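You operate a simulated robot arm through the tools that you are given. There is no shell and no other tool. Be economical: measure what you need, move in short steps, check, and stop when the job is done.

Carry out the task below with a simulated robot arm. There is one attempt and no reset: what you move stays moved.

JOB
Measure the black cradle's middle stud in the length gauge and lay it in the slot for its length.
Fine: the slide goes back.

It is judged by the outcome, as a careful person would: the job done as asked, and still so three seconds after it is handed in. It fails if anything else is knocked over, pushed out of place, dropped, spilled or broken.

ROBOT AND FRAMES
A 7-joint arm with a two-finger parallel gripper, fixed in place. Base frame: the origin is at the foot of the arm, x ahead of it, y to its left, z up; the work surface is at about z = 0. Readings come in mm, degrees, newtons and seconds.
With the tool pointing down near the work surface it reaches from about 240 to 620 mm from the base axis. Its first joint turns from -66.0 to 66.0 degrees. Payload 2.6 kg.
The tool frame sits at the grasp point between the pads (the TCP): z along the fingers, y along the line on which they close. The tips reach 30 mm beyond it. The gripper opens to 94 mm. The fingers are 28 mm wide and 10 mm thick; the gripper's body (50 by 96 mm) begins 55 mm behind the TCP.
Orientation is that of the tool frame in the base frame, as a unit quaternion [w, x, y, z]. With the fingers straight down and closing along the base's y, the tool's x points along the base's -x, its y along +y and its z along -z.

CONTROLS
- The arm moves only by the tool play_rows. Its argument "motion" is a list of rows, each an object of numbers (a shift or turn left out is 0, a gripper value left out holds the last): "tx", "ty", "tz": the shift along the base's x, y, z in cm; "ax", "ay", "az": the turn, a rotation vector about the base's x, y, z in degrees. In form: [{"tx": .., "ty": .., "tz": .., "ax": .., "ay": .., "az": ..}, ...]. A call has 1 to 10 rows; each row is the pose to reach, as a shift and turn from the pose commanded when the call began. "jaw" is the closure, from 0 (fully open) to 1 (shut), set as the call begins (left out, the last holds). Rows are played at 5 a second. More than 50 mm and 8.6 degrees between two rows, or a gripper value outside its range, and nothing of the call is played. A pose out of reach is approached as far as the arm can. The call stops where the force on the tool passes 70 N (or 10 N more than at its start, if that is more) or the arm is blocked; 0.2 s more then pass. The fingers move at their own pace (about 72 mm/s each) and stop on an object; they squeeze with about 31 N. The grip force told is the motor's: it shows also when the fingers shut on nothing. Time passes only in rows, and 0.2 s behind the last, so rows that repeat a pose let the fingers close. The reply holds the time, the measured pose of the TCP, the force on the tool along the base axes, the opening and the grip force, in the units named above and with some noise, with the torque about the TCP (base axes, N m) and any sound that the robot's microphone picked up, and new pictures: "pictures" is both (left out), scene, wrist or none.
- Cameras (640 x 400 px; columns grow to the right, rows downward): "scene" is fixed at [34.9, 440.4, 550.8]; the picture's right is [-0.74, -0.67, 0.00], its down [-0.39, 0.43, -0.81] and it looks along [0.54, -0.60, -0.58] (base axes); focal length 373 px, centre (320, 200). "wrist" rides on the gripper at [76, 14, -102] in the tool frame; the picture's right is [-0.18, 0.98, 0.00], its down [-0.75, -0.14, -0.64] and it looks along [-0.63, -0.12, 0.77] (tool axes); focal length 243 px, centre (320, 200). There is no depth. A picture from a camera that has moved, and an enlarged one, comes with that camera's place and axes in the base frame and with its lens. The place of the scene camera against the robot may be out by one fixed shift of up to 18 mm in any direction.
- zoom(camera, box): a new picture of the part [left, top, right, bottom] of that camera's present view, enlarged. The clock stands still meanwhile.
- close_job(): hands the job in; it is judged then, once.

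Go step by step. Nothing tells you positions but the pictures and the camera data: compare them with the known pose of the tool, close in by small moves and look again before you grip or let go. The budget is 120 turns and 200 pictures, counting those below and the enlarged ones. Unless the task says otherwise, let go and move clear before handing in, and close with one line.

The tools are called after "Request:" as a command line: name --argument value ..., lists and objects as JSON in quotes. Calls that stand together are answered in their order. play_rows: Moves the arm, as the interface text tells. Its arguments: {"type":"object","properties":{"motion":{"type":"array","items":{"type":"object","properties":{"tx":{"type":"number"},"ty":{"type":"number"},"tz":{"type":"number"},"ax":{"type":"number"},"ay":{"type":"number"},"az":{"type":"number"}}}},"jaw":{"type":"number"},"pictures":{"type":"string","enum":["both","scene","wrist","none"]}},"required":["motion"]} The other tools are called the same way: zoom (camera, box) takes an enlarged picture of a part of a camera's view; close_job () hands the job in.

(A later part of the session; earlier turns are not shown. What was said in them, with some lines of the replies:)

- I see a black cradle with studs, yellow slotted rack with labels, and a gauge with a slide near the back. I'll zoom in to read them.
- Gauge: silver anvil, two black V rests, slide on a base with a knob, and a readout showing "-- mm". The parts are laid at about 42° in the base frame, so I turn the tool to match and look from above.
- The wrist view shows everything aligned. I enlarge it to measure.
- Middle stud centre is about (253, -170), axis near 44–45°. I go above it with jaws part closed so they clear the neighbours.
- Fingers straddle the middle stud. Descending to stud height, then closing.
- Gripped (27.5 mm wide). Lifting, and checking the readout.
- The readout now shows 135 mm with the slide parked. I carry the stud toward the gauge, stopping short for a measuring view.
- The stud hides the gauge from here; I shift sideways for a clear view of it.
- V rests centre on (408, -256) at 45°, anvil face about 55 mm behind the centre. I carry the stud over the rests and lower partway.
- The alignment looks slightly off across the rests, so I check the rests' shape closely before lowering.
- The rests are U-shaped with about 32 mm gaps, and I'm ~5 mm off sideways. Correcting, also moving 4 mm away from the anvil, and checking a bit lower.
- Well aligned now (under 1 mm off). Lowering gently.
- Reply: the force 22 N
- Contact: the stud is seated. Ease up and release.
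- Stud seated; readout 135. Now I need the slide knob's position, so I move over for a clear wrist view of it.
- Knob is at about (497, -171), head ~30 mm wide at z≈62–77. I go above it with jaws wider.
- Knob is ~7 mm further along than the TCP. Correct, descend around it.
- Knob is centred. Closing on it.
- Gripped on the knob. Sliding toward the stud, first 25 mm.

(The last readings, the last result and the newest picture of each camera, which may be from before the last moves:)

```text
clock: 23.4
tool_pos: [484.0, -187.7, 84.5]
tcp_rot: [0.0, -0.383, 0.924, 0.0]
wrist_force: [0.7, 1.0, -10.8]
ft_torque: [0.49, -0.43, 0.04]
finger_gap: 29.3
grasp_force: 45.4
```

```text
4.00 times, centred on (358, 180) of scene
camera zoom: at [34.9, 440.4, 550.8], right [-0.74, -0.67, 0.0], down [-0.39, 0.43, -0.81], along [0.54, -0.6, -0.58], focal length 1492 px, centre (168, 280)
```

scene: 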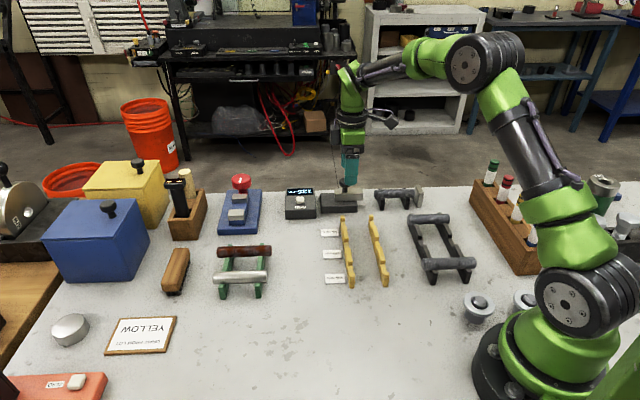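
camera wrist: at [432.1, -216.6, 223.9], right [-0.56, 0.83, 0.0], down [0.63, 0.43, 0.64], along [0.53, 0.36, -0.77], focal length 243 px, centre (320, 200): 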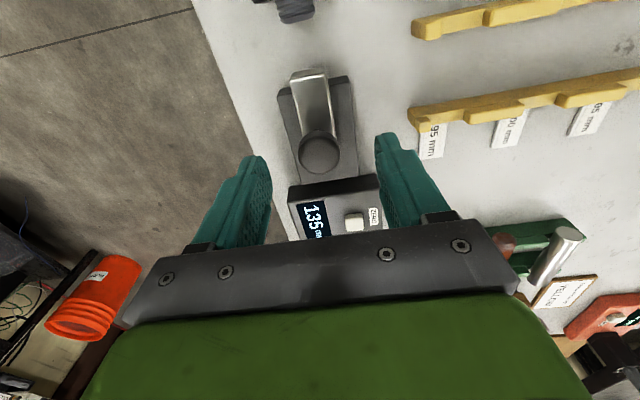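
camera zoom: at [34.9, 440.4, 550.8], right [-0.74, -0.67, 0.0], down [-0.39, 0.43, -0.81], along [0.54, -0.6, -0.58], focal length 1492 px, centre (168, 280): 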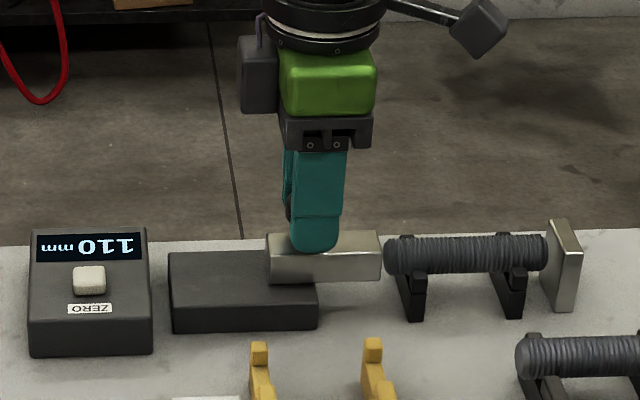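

Reads 110, nearly touching the stud. Continuing in fine steps until contact.

Request:
play_rows --motion '[{"tx": -0.14, "ty": -0.14}, {"tx": -0.28, "ty": -0.28}, {"tx": -0.35, "ty": -0.35}, {"tx": -0.35, "ty": -0.35}]' --pictures "none"

Request:
zoom --camera "scene" --box '[278, 135, 438, 225]'

```text
clock: 24.4
tool_pos: [480.9, -189.7, 84.5]
tcp_rot: [-0.001, -0.383, 0.924, 0.001]
wrist_force: [-0.3, 2.2, -14.6]
ft_torque: [0.12, -0.1, -0.03]
finger_gap: 29.5
grasp_force: 45.2
```

```text
4.00 times, centred on (358, 180) of scene
camera zoom: at [35.0, 440.4, 550.8], right [-0.74, -0.67, 0.0], down [-0.39, 0.43, -0.81], along [0.54, -0.6, -0.58], focal length 1492 px, centre (168, 280)
```

zoom: 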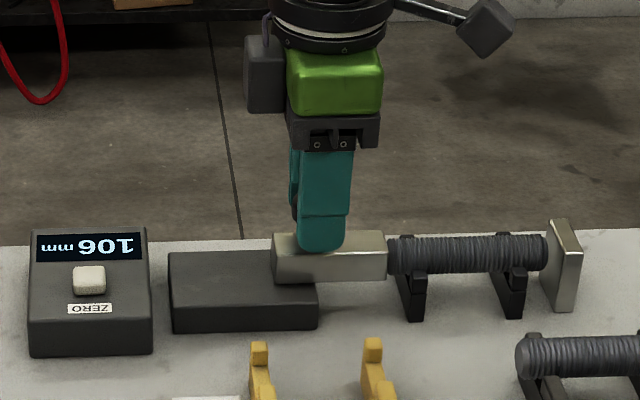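

Request:
play_rows --motion '[{"tx": -0.14, "ty": -0.14}, {"tx": -0.28, "ty": -0.28}, {"tx": -0.28, "ty": -0.28}]' --pictures "none"

Request:
zoom --camera "scene" --box '[278, 135, 438, 225]'

```text
clock: 25.2
tool_pos: [479.1, -191.8, 84.5]
tcp_rot: [-0.001, -0.383, 0.924, 0.001]
wrist_force: [1.3, 2.8, -19.0]
ft_torque: [-0.11, 0.03, 0.05]
finger_gap: 29.5
grasp_force: 44.7
```

```text
4.00 times, centred on (358, 180) of scene
camera zoom: at [35.0, 440.4, 550.8], right [-0.74, -0.67, 0.0], down [-0.39, 0.43, -0.81], along [0.54, -0.6, -0.58], focal length 1492 px, centre (168, 280)
```

zoom: 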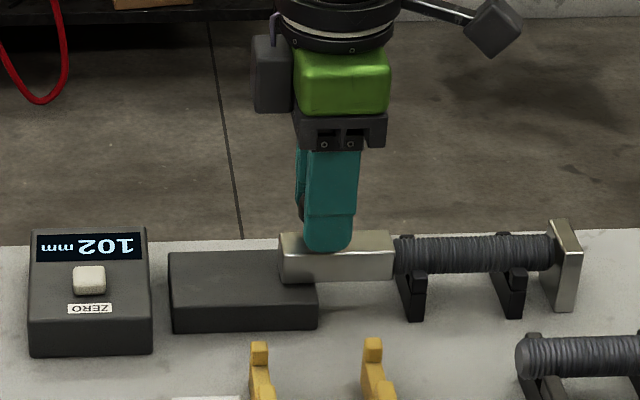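

Request:
play_rows --motion '[{"tx": -0.07, "ty": -0.07}, {"tx": -0.14, "ty": -0.14}, {"tx": -0.14, "ty": -0.14}]' --pictures "none"

Request:
zoom --camera "scene" --box '[278, 135, 438, 225]'

```text
clock: 26.0
tool_pos: [477.9, -195.6, 84.2]
tcp_rot: [0.0, -0.384, 0.923, 0.001]
wrist_force: [5.4, 3.5, -21.0]
ft_torque: [-0.53, 0.38, -0.08]
finger_gap: 29.5
grasp_force: 45.0
```

```text
4.00 times, centred on (358, 180) of scene
camera zoom: at [35.0, 440.3, 550.8], right [-0.74, -0.67, 0.0], down [-0.39, 0.43, -0.81], along [0.54, -0.6, -0.58], focal length 1492 px, centre (168, 280)
```

zoom: 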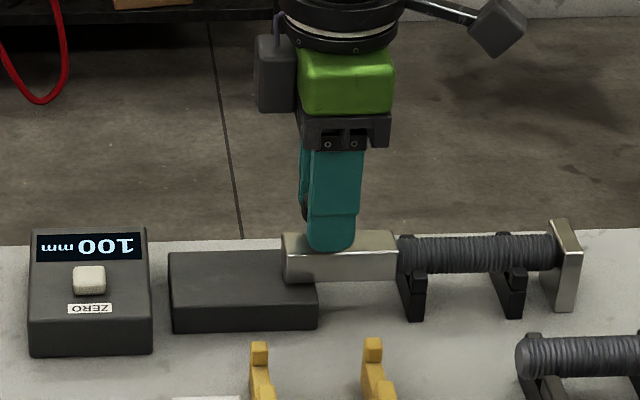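

Request:
play_rows --motion '[{"tx": -0.07, "ty": -0.07}, {"tx": -0.14, "ty": -0.14}, {"tx": -0.14, "ty": -0.14}]' --pictures "none"

Request:
zoom --camera "scene" --box '[278, 135, 438, 225]'

```text
clock: 26.8
tool_pos: [476.9, -195.2, 84.7]
tcp_rot: [0.001, -0.383, 0.924, 0.0]
wrist_force: [17.9, 5.2, -23.3]
ft_torque: [-0.12, -0.05, 0.03]
finger_gap: 29.3
grasp_force: 45.3
```

```text
4.00 times, centred on (358, 180) of scene
camera zoom: at [35.0, 440.3, 550.8], right [-0.74, -0.67, 0.0], down [-0.39, 0.43, -0.81], along [0.54, -0.6, -0.58], focal length 1492 px, centre (168, 280)
```

zoom: 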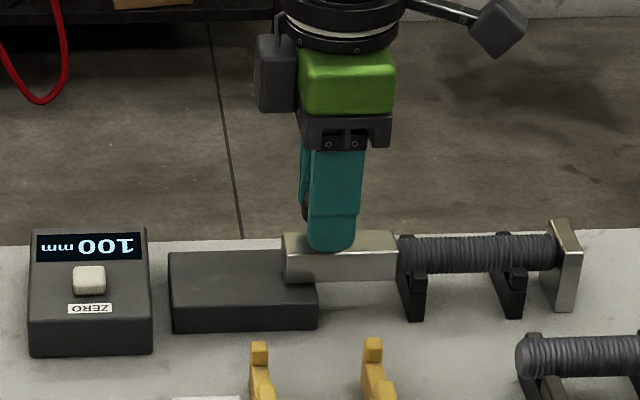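

Firm contact with the reading steady at 100 mm, which matches my visual length estimate (~98–100 mm). Now I return the slide to where it was.

Request:
play_rows --motion '[{"tx": 0.2, "ty": 0.2}, {"tx": 0.6, "ty": 0.6}, {"tx": 1.0, "ty": 1.0}, {"tx": 1.4, "ty": 1.4}, {"tx": 1.8, "ty": 1.8}, {"tx": 2.2, "ty": 2.2}, {"tx": 2.5, "ty": 2.5}, {"tx": 2.68, "ty": 2.68}, {"tx": 2.68, "ty": 2.68}]' --pictures "none"

Request:
zoom --camera "scene" --box '[278, 135, 438, 225]'

```text
clock: 28.8
tool_pos: [501.2, -169.5, 84.6]
tcp_rot: [-0.001, -0.383, 0.924, 0.002]
wrist_force: [-21.0, 2.0, 2.0]
ft_torque: [0.89, -0.3, 0.11]
finger_gap: 29.6
grasp_force: 44.4
```

```text
4.00 times, centred on (358, 180) of scene
camera zoom: at [34.9, 440.4, 550.8], right [-0.74, -0.67, 0.0], down [-0.39, 0.43, -0.81], along [0.54, -0.6, -0.58], focal length 1492 px, centre (168, 280)
```

zoom: 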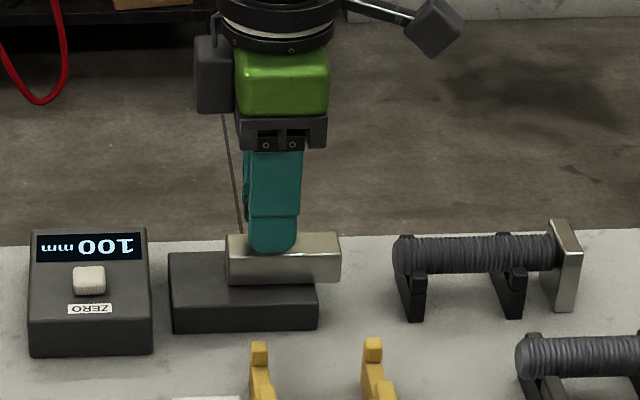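

Slide is back at its start position (display holds 100). Release the knob, rise, and move back over the stud.

Request:
play_rows --motion '[{"tz": 0}, {"tz": 0}, {"tz": 0}]' --jaw 0.3 --pictures "none"

Request:
play_rows --motion '[{"tz": 3}, {"tz": 6}, {"tx": -2.5, "ty": -2.5, "tz": 6}, {"tx": -5, "ty": -5, "tz": 5}, {"tx": -7.5, "ty": -7.5, "tz": 3}, {"tx": -9.1, "ty": -9.1, "tz": 2}, {"tx": -9.1, "ty": -9.1, "tz": 2}, {"tx": -9.1, "ty": -9.1, "tz": 2}]' --jaw 0.45

Request:
zoom --camera "wrist" --box '[200, 50, 440, 200]'

Request:
zoom --camera "scene" --box '[278, 135, 438, 225]'

```text
clock: 29.6
tool_pos: [503.1, -170.3, 85.8]
tcp_rot: [0.0, -0.382, 0.924, 0.0]
wrist_force: [0.4, -0.4, 0.2]
ft_torque: [0.01, -0.01, -0.02]
finger_gap: 65.8
grasp_force: 0.1
```

```text
clock: 31.4
tool_pos: [412.0, -260.1, 106.1]
tcp_rot: [0.0, -0.383, 0.924, 0.0]
wrist_force: [-0.1, -0.3, 0.6]
ft_torque: [0.0, 0.0, 0.01]
finger_gap: 51.8
grasp_force: 0.1
camera wrist: at [349.4, -303.8, 208.2], right [-0.57, 0.82, 0.0], down [0.63, 0.43, 0.64], along [0.53, 0.36, -0.77], focal length 243 px, centre (320, 200)
```

scene: 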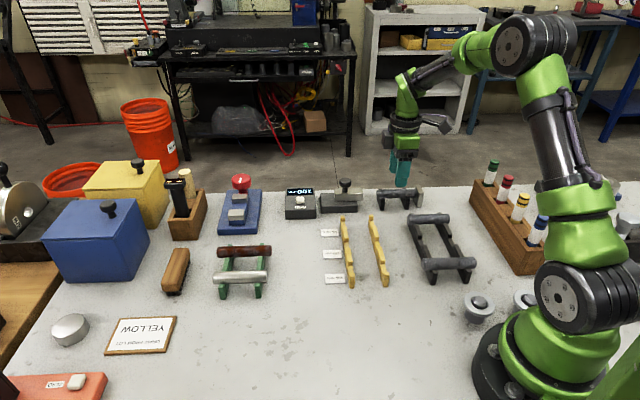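
wrist: 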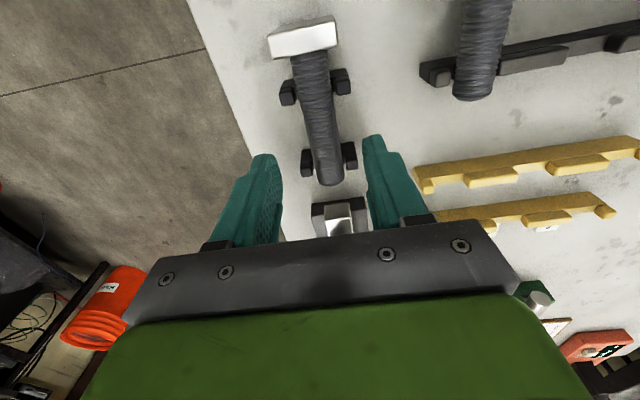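

```text
2.67 times, centred on (320, 125) of wrist
camera zoom: at [349.4, -303.8, 208.2], right [-0.57, 0.82, 0.0], down [0.63, 0.43, 0.64], along [0.53, 0.36, -0.77], focal length 647 px, centre (320, 400)
```

zoom: 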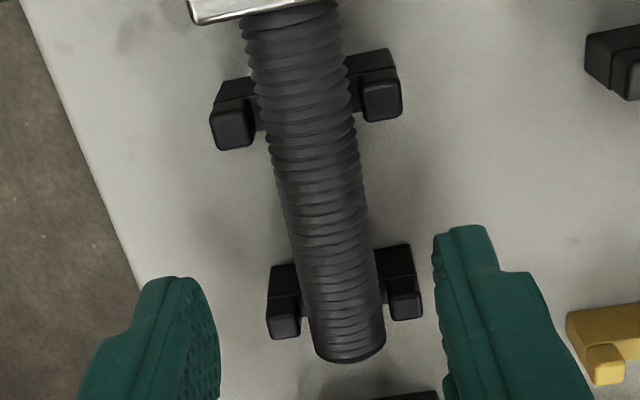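

```text
4.00 times, centred on (358, 180) of scene
camera zoom: at [34.9, 440.4, 550.8], right [-0.74, -0.67, 0.0], down [-0.39, 0.43, -0.81], along [0.54, -0.6, -0.58], focal length 1492 px, centre (168, 280)
```

zoom: 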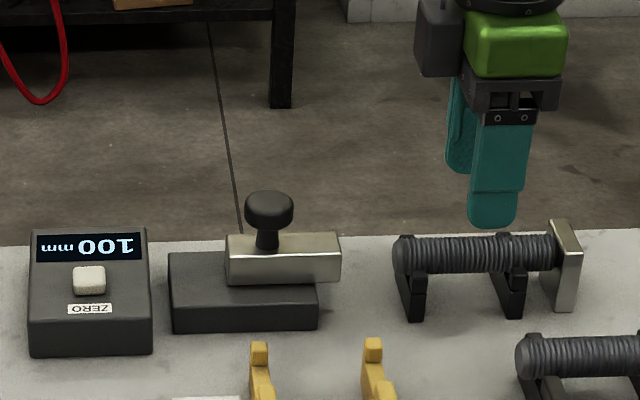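

Slide back, stud against the anvil. I line up (≈1 mm) and descend to re-grip.

Request:
play_rows --motion '[{"tx": -0.07, "ty": 0.07, "tz": -2.5}, {"tx": -0.07, "ty": 0.07, "tz": -5}, {"tx": -0.07, "ty": 0.07, "tz": -6.8}, {"tx": -0.07, "ty": 0.07, "tz": -6.8}]' --pictures "none"

Request:
zoom --camera "scene" --box '[370, 180, 434, 220]'

Request:
play_rows --motion '[{"tz": 0}, {"tz": 0}, {"tz": 0}]' --jaw 1 --pictures "wrist"

```text
clock: 32.4
tool_pos: [410.7, -260.9, 36.9]
tcp_rot: [0.0, -0.383, 0.924, 0.0]
wrist_force: [0.3, -0.1, -0.4]
ft_torque: [-0.01, 0.0, -0.03]
finger_gap: 51.5
grasp_force: 0.2
```

```text
10.00 times, centred on (402, 200) of scene
camera zoom: at [34.9, 440.4, 550.8], right [-0.74, -0.67, 0.0], down [-0.39, 0.43, -0.81], along [0.54, -0.6, -0.58], focal length 3730 px, centre (-500, 200)
```

zoom: 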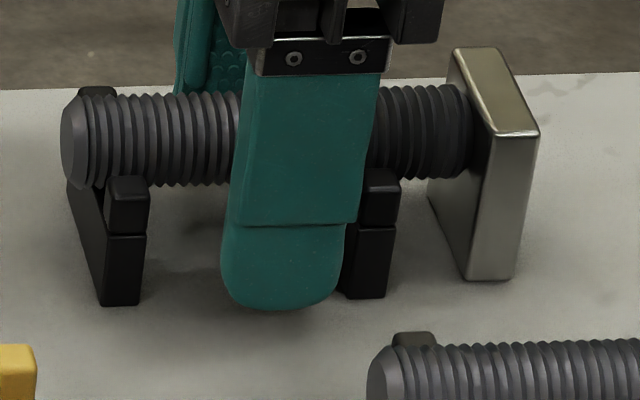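

```text
clock: 33.2
tool_pos: [411.0, -259.2, 36.7]
tcp_rot: [0.0, -0.382, 0.924, 0.0]
wrist_force: [0.1, -0.2, 0.6]
ft_torque: [0.0, -0.03, 0.0]
finger_gap: 27.4
grasp_force: 30.8
camera wrist: at [346.9, -303.3, 139.9], right [-0.57, 0.82, 0.0], down [0.63, 0.43, 0.64], along [0.53, 0.36, -0.77], focal length 243 px, centre (320, 200)
```

wrist: 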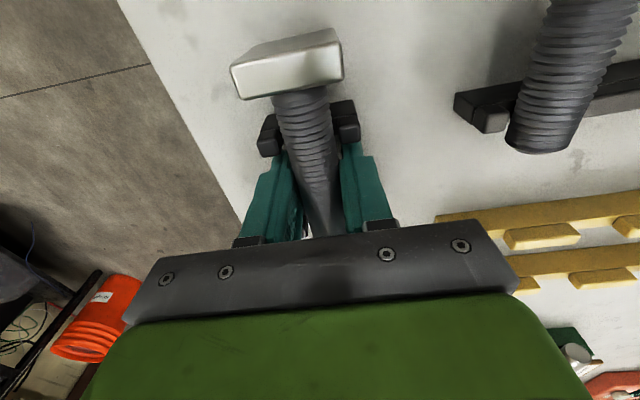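

Gripped. Lift off, clear of the anvil, and go to a viewpoint beside the yellow rack.

Request:
play_rows --motion '[{"tx": 0.1, "ty": 0.1, "tz": 0.4}, {"tx": 0.3, "ty": 0.3, "tz": 4}, {"tx": 0.3, "ty": 0.3, "tz": 8.5}, {"tx": 0.3, "ty": 0.3, "tz": 13}, {"tx": 1, "ty": 4.5, "tz": 14.5}, {"tx": 2, "ty": 8.5, "tz": 14.5}, {"tx": 2.5, "ty": 12.5, "tz": 14.5}, {"tx": 2.8, "ty": 15.5, "tz": 14.5}, {"tx": 2.8, "ty": 15.5, "tz": 14.5}]'

Request:
zoom --camera "wrist" --box '[280, 0, 568, 180]'

```text
clock: 35.2
tool_pos: [439.0, -104.7, 179.6]
tcp_rot: [0.0, -0.383, 0.924, 0.0]
wrist_force: [0.0, 0.8, -2.8]
ft_torque: [-0.03, -0.01, 0.02]
finger_gap: 27.6
grasp_force: 31.0
camera wrist: at [375.2, -148.4, 283.3], right [-0.56, 0.83, 0.0], down [0.63, 0.43, 0.64], along [0.53, 0.36, -0.77], focal length 243 px, centre (320, 200)
```

scene: 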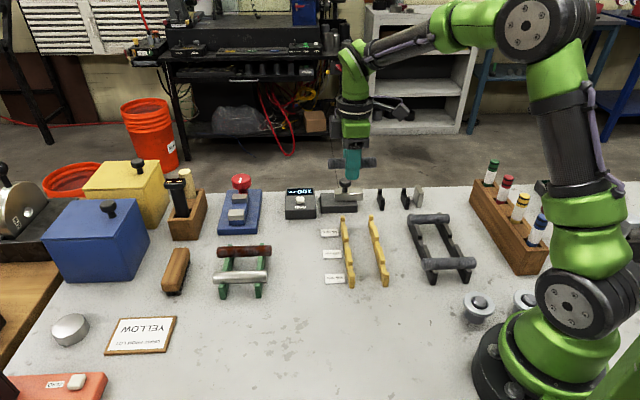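
wrist: 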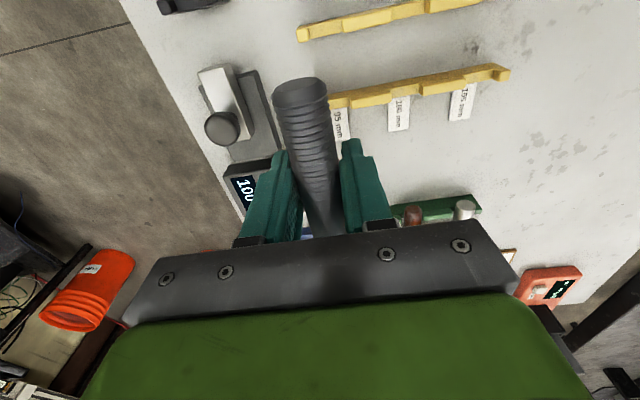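

```text
2.22 times, centred on (424, 90) of wrist
camera zoom: at [375.2, -148.4, 283.3], right [-0.56, 0.83, 0.0], down [0.63, 0.43, 0.64], along [0.53, 0.36, -0.77], focal length 539 px, centre (89, 444)
```

zoom: 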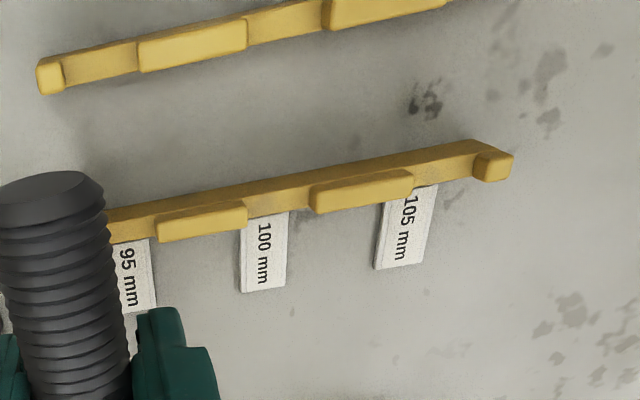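

Request:
zoom --camera "wrist" --box '[370, 50, 466, 110]'

Request:
zoom --camera "wrist" --box '[370, 0, 466, 60]'

Request:
zoom --camera "scene" --box '[330, 210, 394, 250]'

```text
6.67 times, centred on (418, 80) of wrist
camera zoom: at [375.2, -148.4, 283.3], right [-0.56, 0.83, 0.0], down [0.63, 0.43, 0.64], along [0.53, 0.36, -0.77], focal length 1618 px, centre (-333, 1000)
```

zoom: 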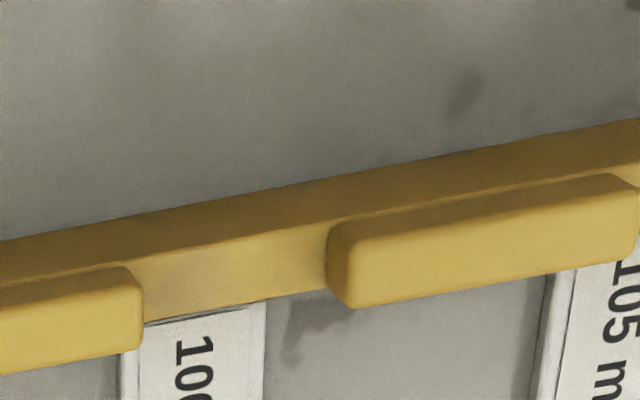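

```text
6.67 times, centred on (418, 30) of wrist
camera zoom: at [375.2, -148.4, 283.3], right [-0.56, 0.83, 0.0], down [0.63, 0.43, 0.64], along [0.53, 0.36, -0.77], focal length 1618 px, centre (-333, 1333)
```

zoom: 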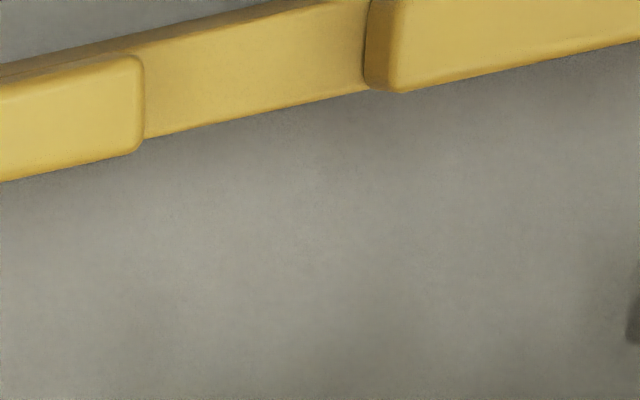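

```text
10.00 times, centred on (362, 230) of scene
camera zoom: at [34.9, 440.4, 550.8], right [-0.74, -0.67, 0.0], down [-0.39, 0.43, -0.81], along [0.54, -0.6, -0.58], focal length 3730 px, centre (-100, -100)
```

zoom: 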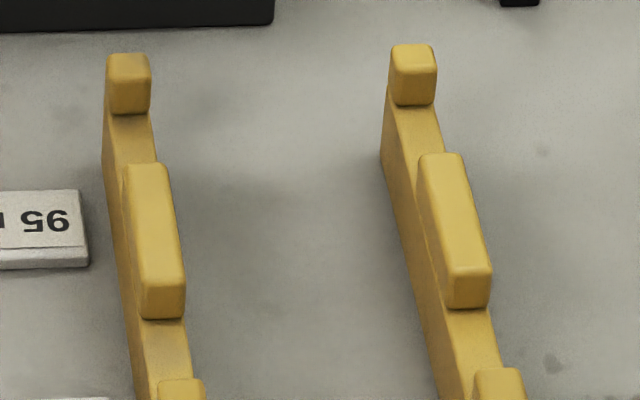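

The 100 mm slot centre is at about (367, -58), ~30 mm wide. I move above it and partway down, then recheck.

Request:
play_rows --motion '[{"tx": -2.5, "ty": 1.6}, {"tx": -5, "ty": 3.2}, {"tx": -7.16, "ty": 4.68}, {"tx": -7.16, "ty": 4.68, "tz": -4.5}, {"tx": -7.16, "ty": 4.68, "tz": -9}, {"tx": -7.16, "ty": 4.68, "tz": -11.5}, {"tx": -7.16, "ty": 4.68, "tz": -11.5}]'

Request:
zoom --camera "wrist" --box '[220, 30, 412, 150]'

Request:
zoom --camera "scene" --box '[310, 200, 406, 260]'

```text
clock: 36.8
tool_pos: [365.7, -58.9, 67.7]
tcp_rot: [0.0, -0.384, 0.924, -0.001]
wrist_force: [0.3, -0.2, -3.6]
ft_torque: [0.0, -0.01, 0.0]
finger_gap: 27.5
grasp_force: 30.8
camera wrist: at [302.1, -101.4, 171.1], right [-0.56, 0.83, 0.0], down [0.63, 0.43, 0.64], along [0.53, 0.36, -0.77], focal length 243 px, centre (320, 200)
```

scene: 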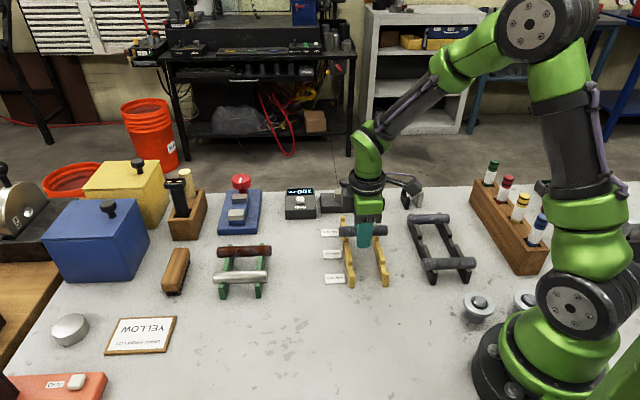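
wrist: 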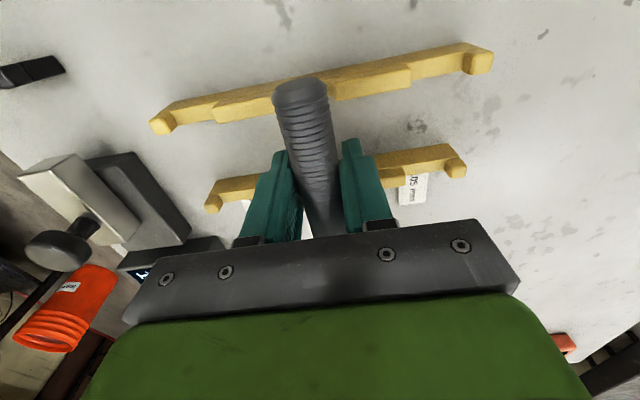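

```text
3.33 times, centred on (316, 90) of wrist
camera zoom: at [302.1, -101.4, 171.1], right [-0.56, 0.83, 0.0], down [0.63, 0.43, 0.64], along [0.53, 0.36, -0.77], focal length 809 px, centre (333, 567)
```

zoom: 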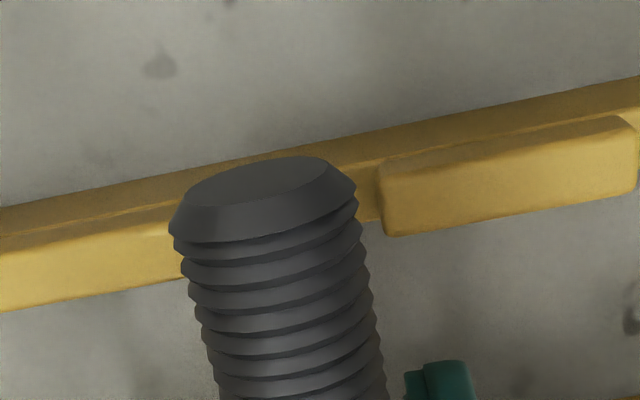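

```text
6.67 times, centred on (358, 230) of scene
camera zoom: at [34.9, 440.4, 550.8], right [-0.74, -0.67, 0.0], down [-0.39, 0.43, -0.81], along [0.54, -0.6, -0.58], focal length 2486 px, centre (67, 0)
```

zoom: 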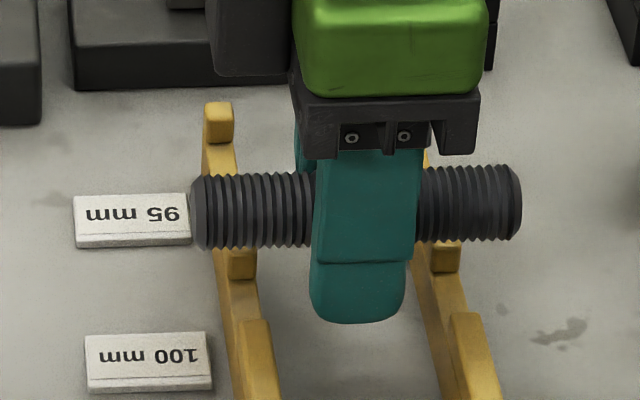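

Sideways error is under 1 mm. A small correction and down to just above the blocks.

Request:
play_rows --motion '[{"tx": 0.1, "ty": 0.18}, {"tx": 0.1, "ty": 0.18, "tz": -1.3}, {"tx": 0.1, "ty": 0.18, "tz": -2.1}, {"tx": 0.1, "ty": 0.18, "tz": -2.1}]' --pictures "none"

Request:
zoom --camera "wrist" --box '[220, 30, 412, 150]'

Request:
zoom --camera "scene" --box '[310, 200, 406, 260]'

```text
clock: 37.8
tool_pos: [368.7, -57.9, 46.8]
tcp_rot: [0.0, -0.383, 0.924, 0.001]
wrist_force: [0.5, 1.0, -3.1]
ft_torque: [0.01, -0.02, -0.01]
finger_gap: 27.0
grasp_force: 30.5
```

```text
3.33 times, centred on (316, 90) of wrist
camera zoom: at [304.6, -100.6, 150.4], right [-0.56, 0.83, 0.0], down [0.63, 0.43, 0.64], along [0.53, 0.36, -0.77], focal length 809 px, centre (333, 567)
```

zoom: 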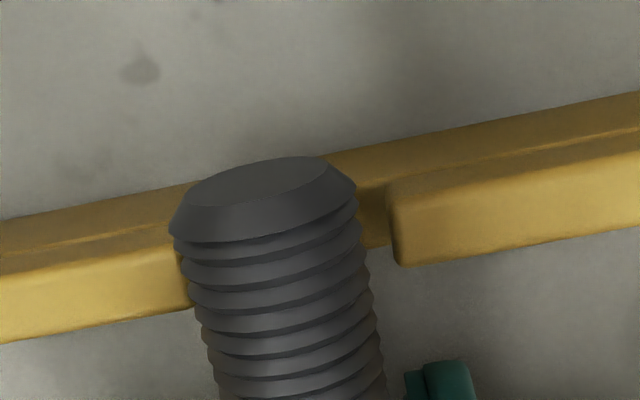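

```text
6.67 times, centred on (358, 230) of scene
camera zoom: at [34.9, 440.4, 550.8], right [-0.74, -0.67, 0.0], down [-0.39, 0.43, -0.81], along [0.54, -0.6, -0.58], focal length 2486 px, centre (67, 0)
```

zoom: 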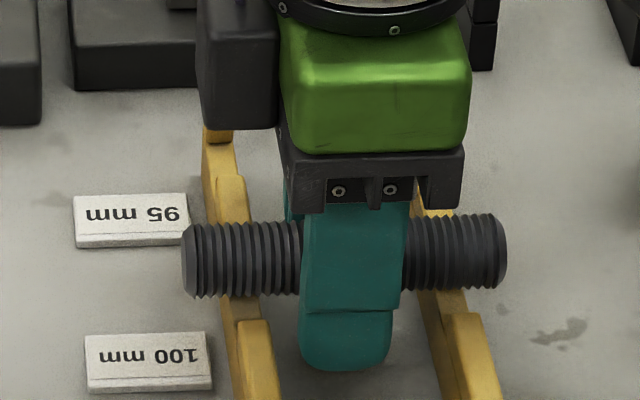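

Request:
play_rows --motion '[{"tx": -0.06, "ty": 0.06}, {"tx": -0.06, "ty": 0.06, "tz": -0.4}, {"tx": -0.06, "ty": 0.06, "tz": -0.8}, {"tx": -0.06, "ty": 0.06, "tz": -0.8}]' --pictures "none"

Request:
zoom --camera "wrist" --box '[220, 30, 412, 150]'

Request:
zoom --camera "scene" --box '[310, 215, 406, 275]'

```text
clock: 38.8
tool_pos: [367.4, -56.9, 37.7]
tcp_rot: [0.0, -0.383, 0.924, 0.0]
wrist_force: [0.3, 0.2, -2.3]
ft_torque: [-0.02, -0.03, 0.0]
finger_gap: 27.4
grasp_force: 30.4
```

```text
3.33 times, centred on (316, 90) of wrist
camera zoom: at [304.4, -99.0, 142.0], right [-0.57, 0.82, 0.0], down [0.63, 0.43, 0.64], along [0.53, 0.36, -0.77], focal length 809 px, centre (333, 567)
```

zoom: 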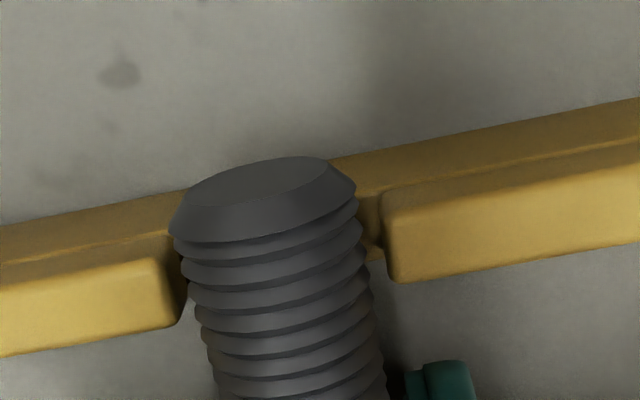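

```text
6.67 times, centred on (358, 245) of scene
camera zoom: at [34.9, 440.4, 550.8], right [-0.74, -0.67, 0.0], down [-0.39, 0.43, -0.81], along [0.54, -0.6, -0.58], focal length 2486 px, centre (67, -100)
```

zoom: 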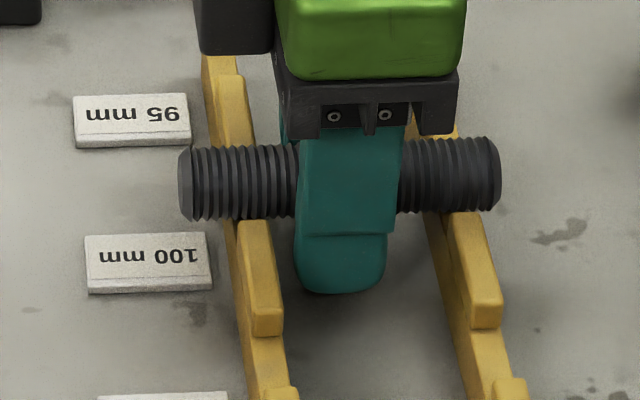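

Stud is between the blocks with clearance on both sides. Lowering onto the seat.

Request:
play_rows --motion '[{"tz": -0.1}, {"tz": -0.15}, {"tz": -0.15}]' --pictures "none"

```text
clock: 39.6
tool_pos: [368.7, -55.8, 37.4]
tcp_rot: [0.0, -0.384, 0.923, -0.001]
wrist_force: [0.3, -0.1, -3.9]
ft_torque: [-0.02, -0.04, -0.01]
finger_gap: 27.3
grasp_force: 30.5
```

Request:
play_rows --motion '[{"tz": -0.08}, {"tz": -0.16}, {"tz": -0.16}]' --pictures "none"

```text
clock: 40.4
tool_pos: [367.1, -55.5, 36.4]
tcp_rot: [0.001, -0.383, 0.924, 0.001]
wrist_force: [-7.1, 1.7, 22.4]
ft_torque: [0.03, 0.03, -0.02]
finger_gap: 27.5
grasp_force: 30.9
```

Contact, stud seated. Ease up slightly, release, and check.

Request:
play_rows --motion '[{"tz": 0.12}, {"tz": 0.12}]' --pictures "none"

Request:
play_rows --motion '[{"tz": 0}, {"tz": 0}, {"tz": 0}]' --jaw 0.45 --pictures "none"

Request:
play_rows --motion '[{"tz": 3}, {"tz": 7}, {"tz": 11}, {"tz": 15}, {"tx": -3, "ty": -3, "tz": 17}, {"tx": -5, "ty": -6, "tz": 18}, {"tx": -5, "ty": -6, "tz": 18}]'

Request:
zoom --camera "scene" --box '[270, 160, 490, 300]'

```text
clock: 41.0
tool_pos: [367.5, -55.7, 36.2]
tcp_rot: [0.0, -0.383, 0.924, 0.0]
wrist_force: [2.5, 0.1, 2.2]
ft_torque: [0.14, -0.14, -0.06]
finger_gap: 27.4
grasp_force: 31.0
```

```text
clock: 41.8
tool_pos: [367.0, -55.1, 37.0]
tcp_rot: [0.0, -0.383, 0.924, 0.0]
wrist_force: [0.1, -0.4, 0.2]
ft_torque: [-0.01, 0.04, 0.01]
finger_gap: 51.8
grasp_force: 0.1
```

```text
clock: 43.4
tool_pos: [316.5, -116.8, 215.0]
tcp_rot: [0.0, -0.383, 0.924, 0.001]
wrist_force: [0.1, -0.4, 0.4]
ft_torque: [-0.01, -0.04, -0.05]
finger_gap: 51.6
grasp_force: 0.0
camera wrist: at [253.8, -160.7, 319.6], right [-0.57, 0.82, 0.0], down [0.63, 0.43, 0.64], along [0.53, 0.36, -0.77], focal length 243 px, centre (320, 200)
```

scene: 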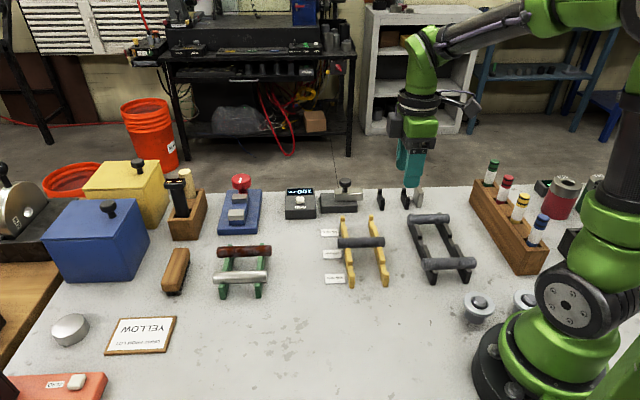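
wrist: 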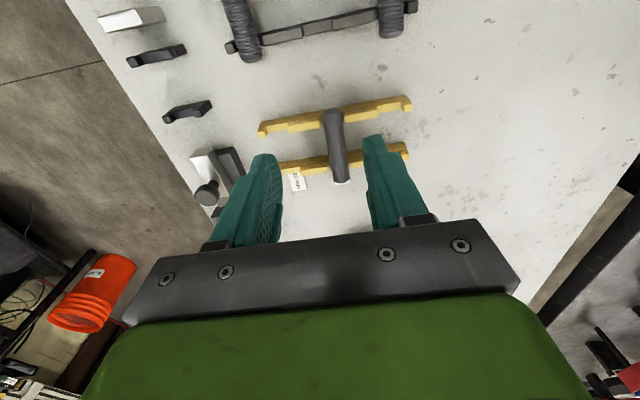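

```text
2.86 times, centred on (380, 230) of scene
camera zoom: at [34.9, 440.4, 550.8], right [-0.74, -0.67, 0.0], down [-0.39, 0.43, -0.81], along [0.54, -0.6, -0.58], focal length 1066 px, centre (149, 114)
```

zoom: 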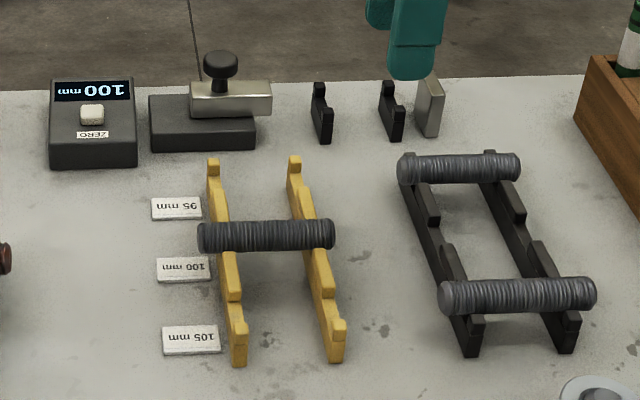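

The stud lies in the 100 mm slot. The slide is back where it started, and everything else is in place with the gripper clear.

Request:
close_job

```text
The job is handed in.
```

The black cradle's middle stud measured 100 mm and now lies in the 100 mm slot; the gauge slide is back at its starting position. I did not check the gauge's zero, but lengths I took from the pictures came to about 95–103 mm.
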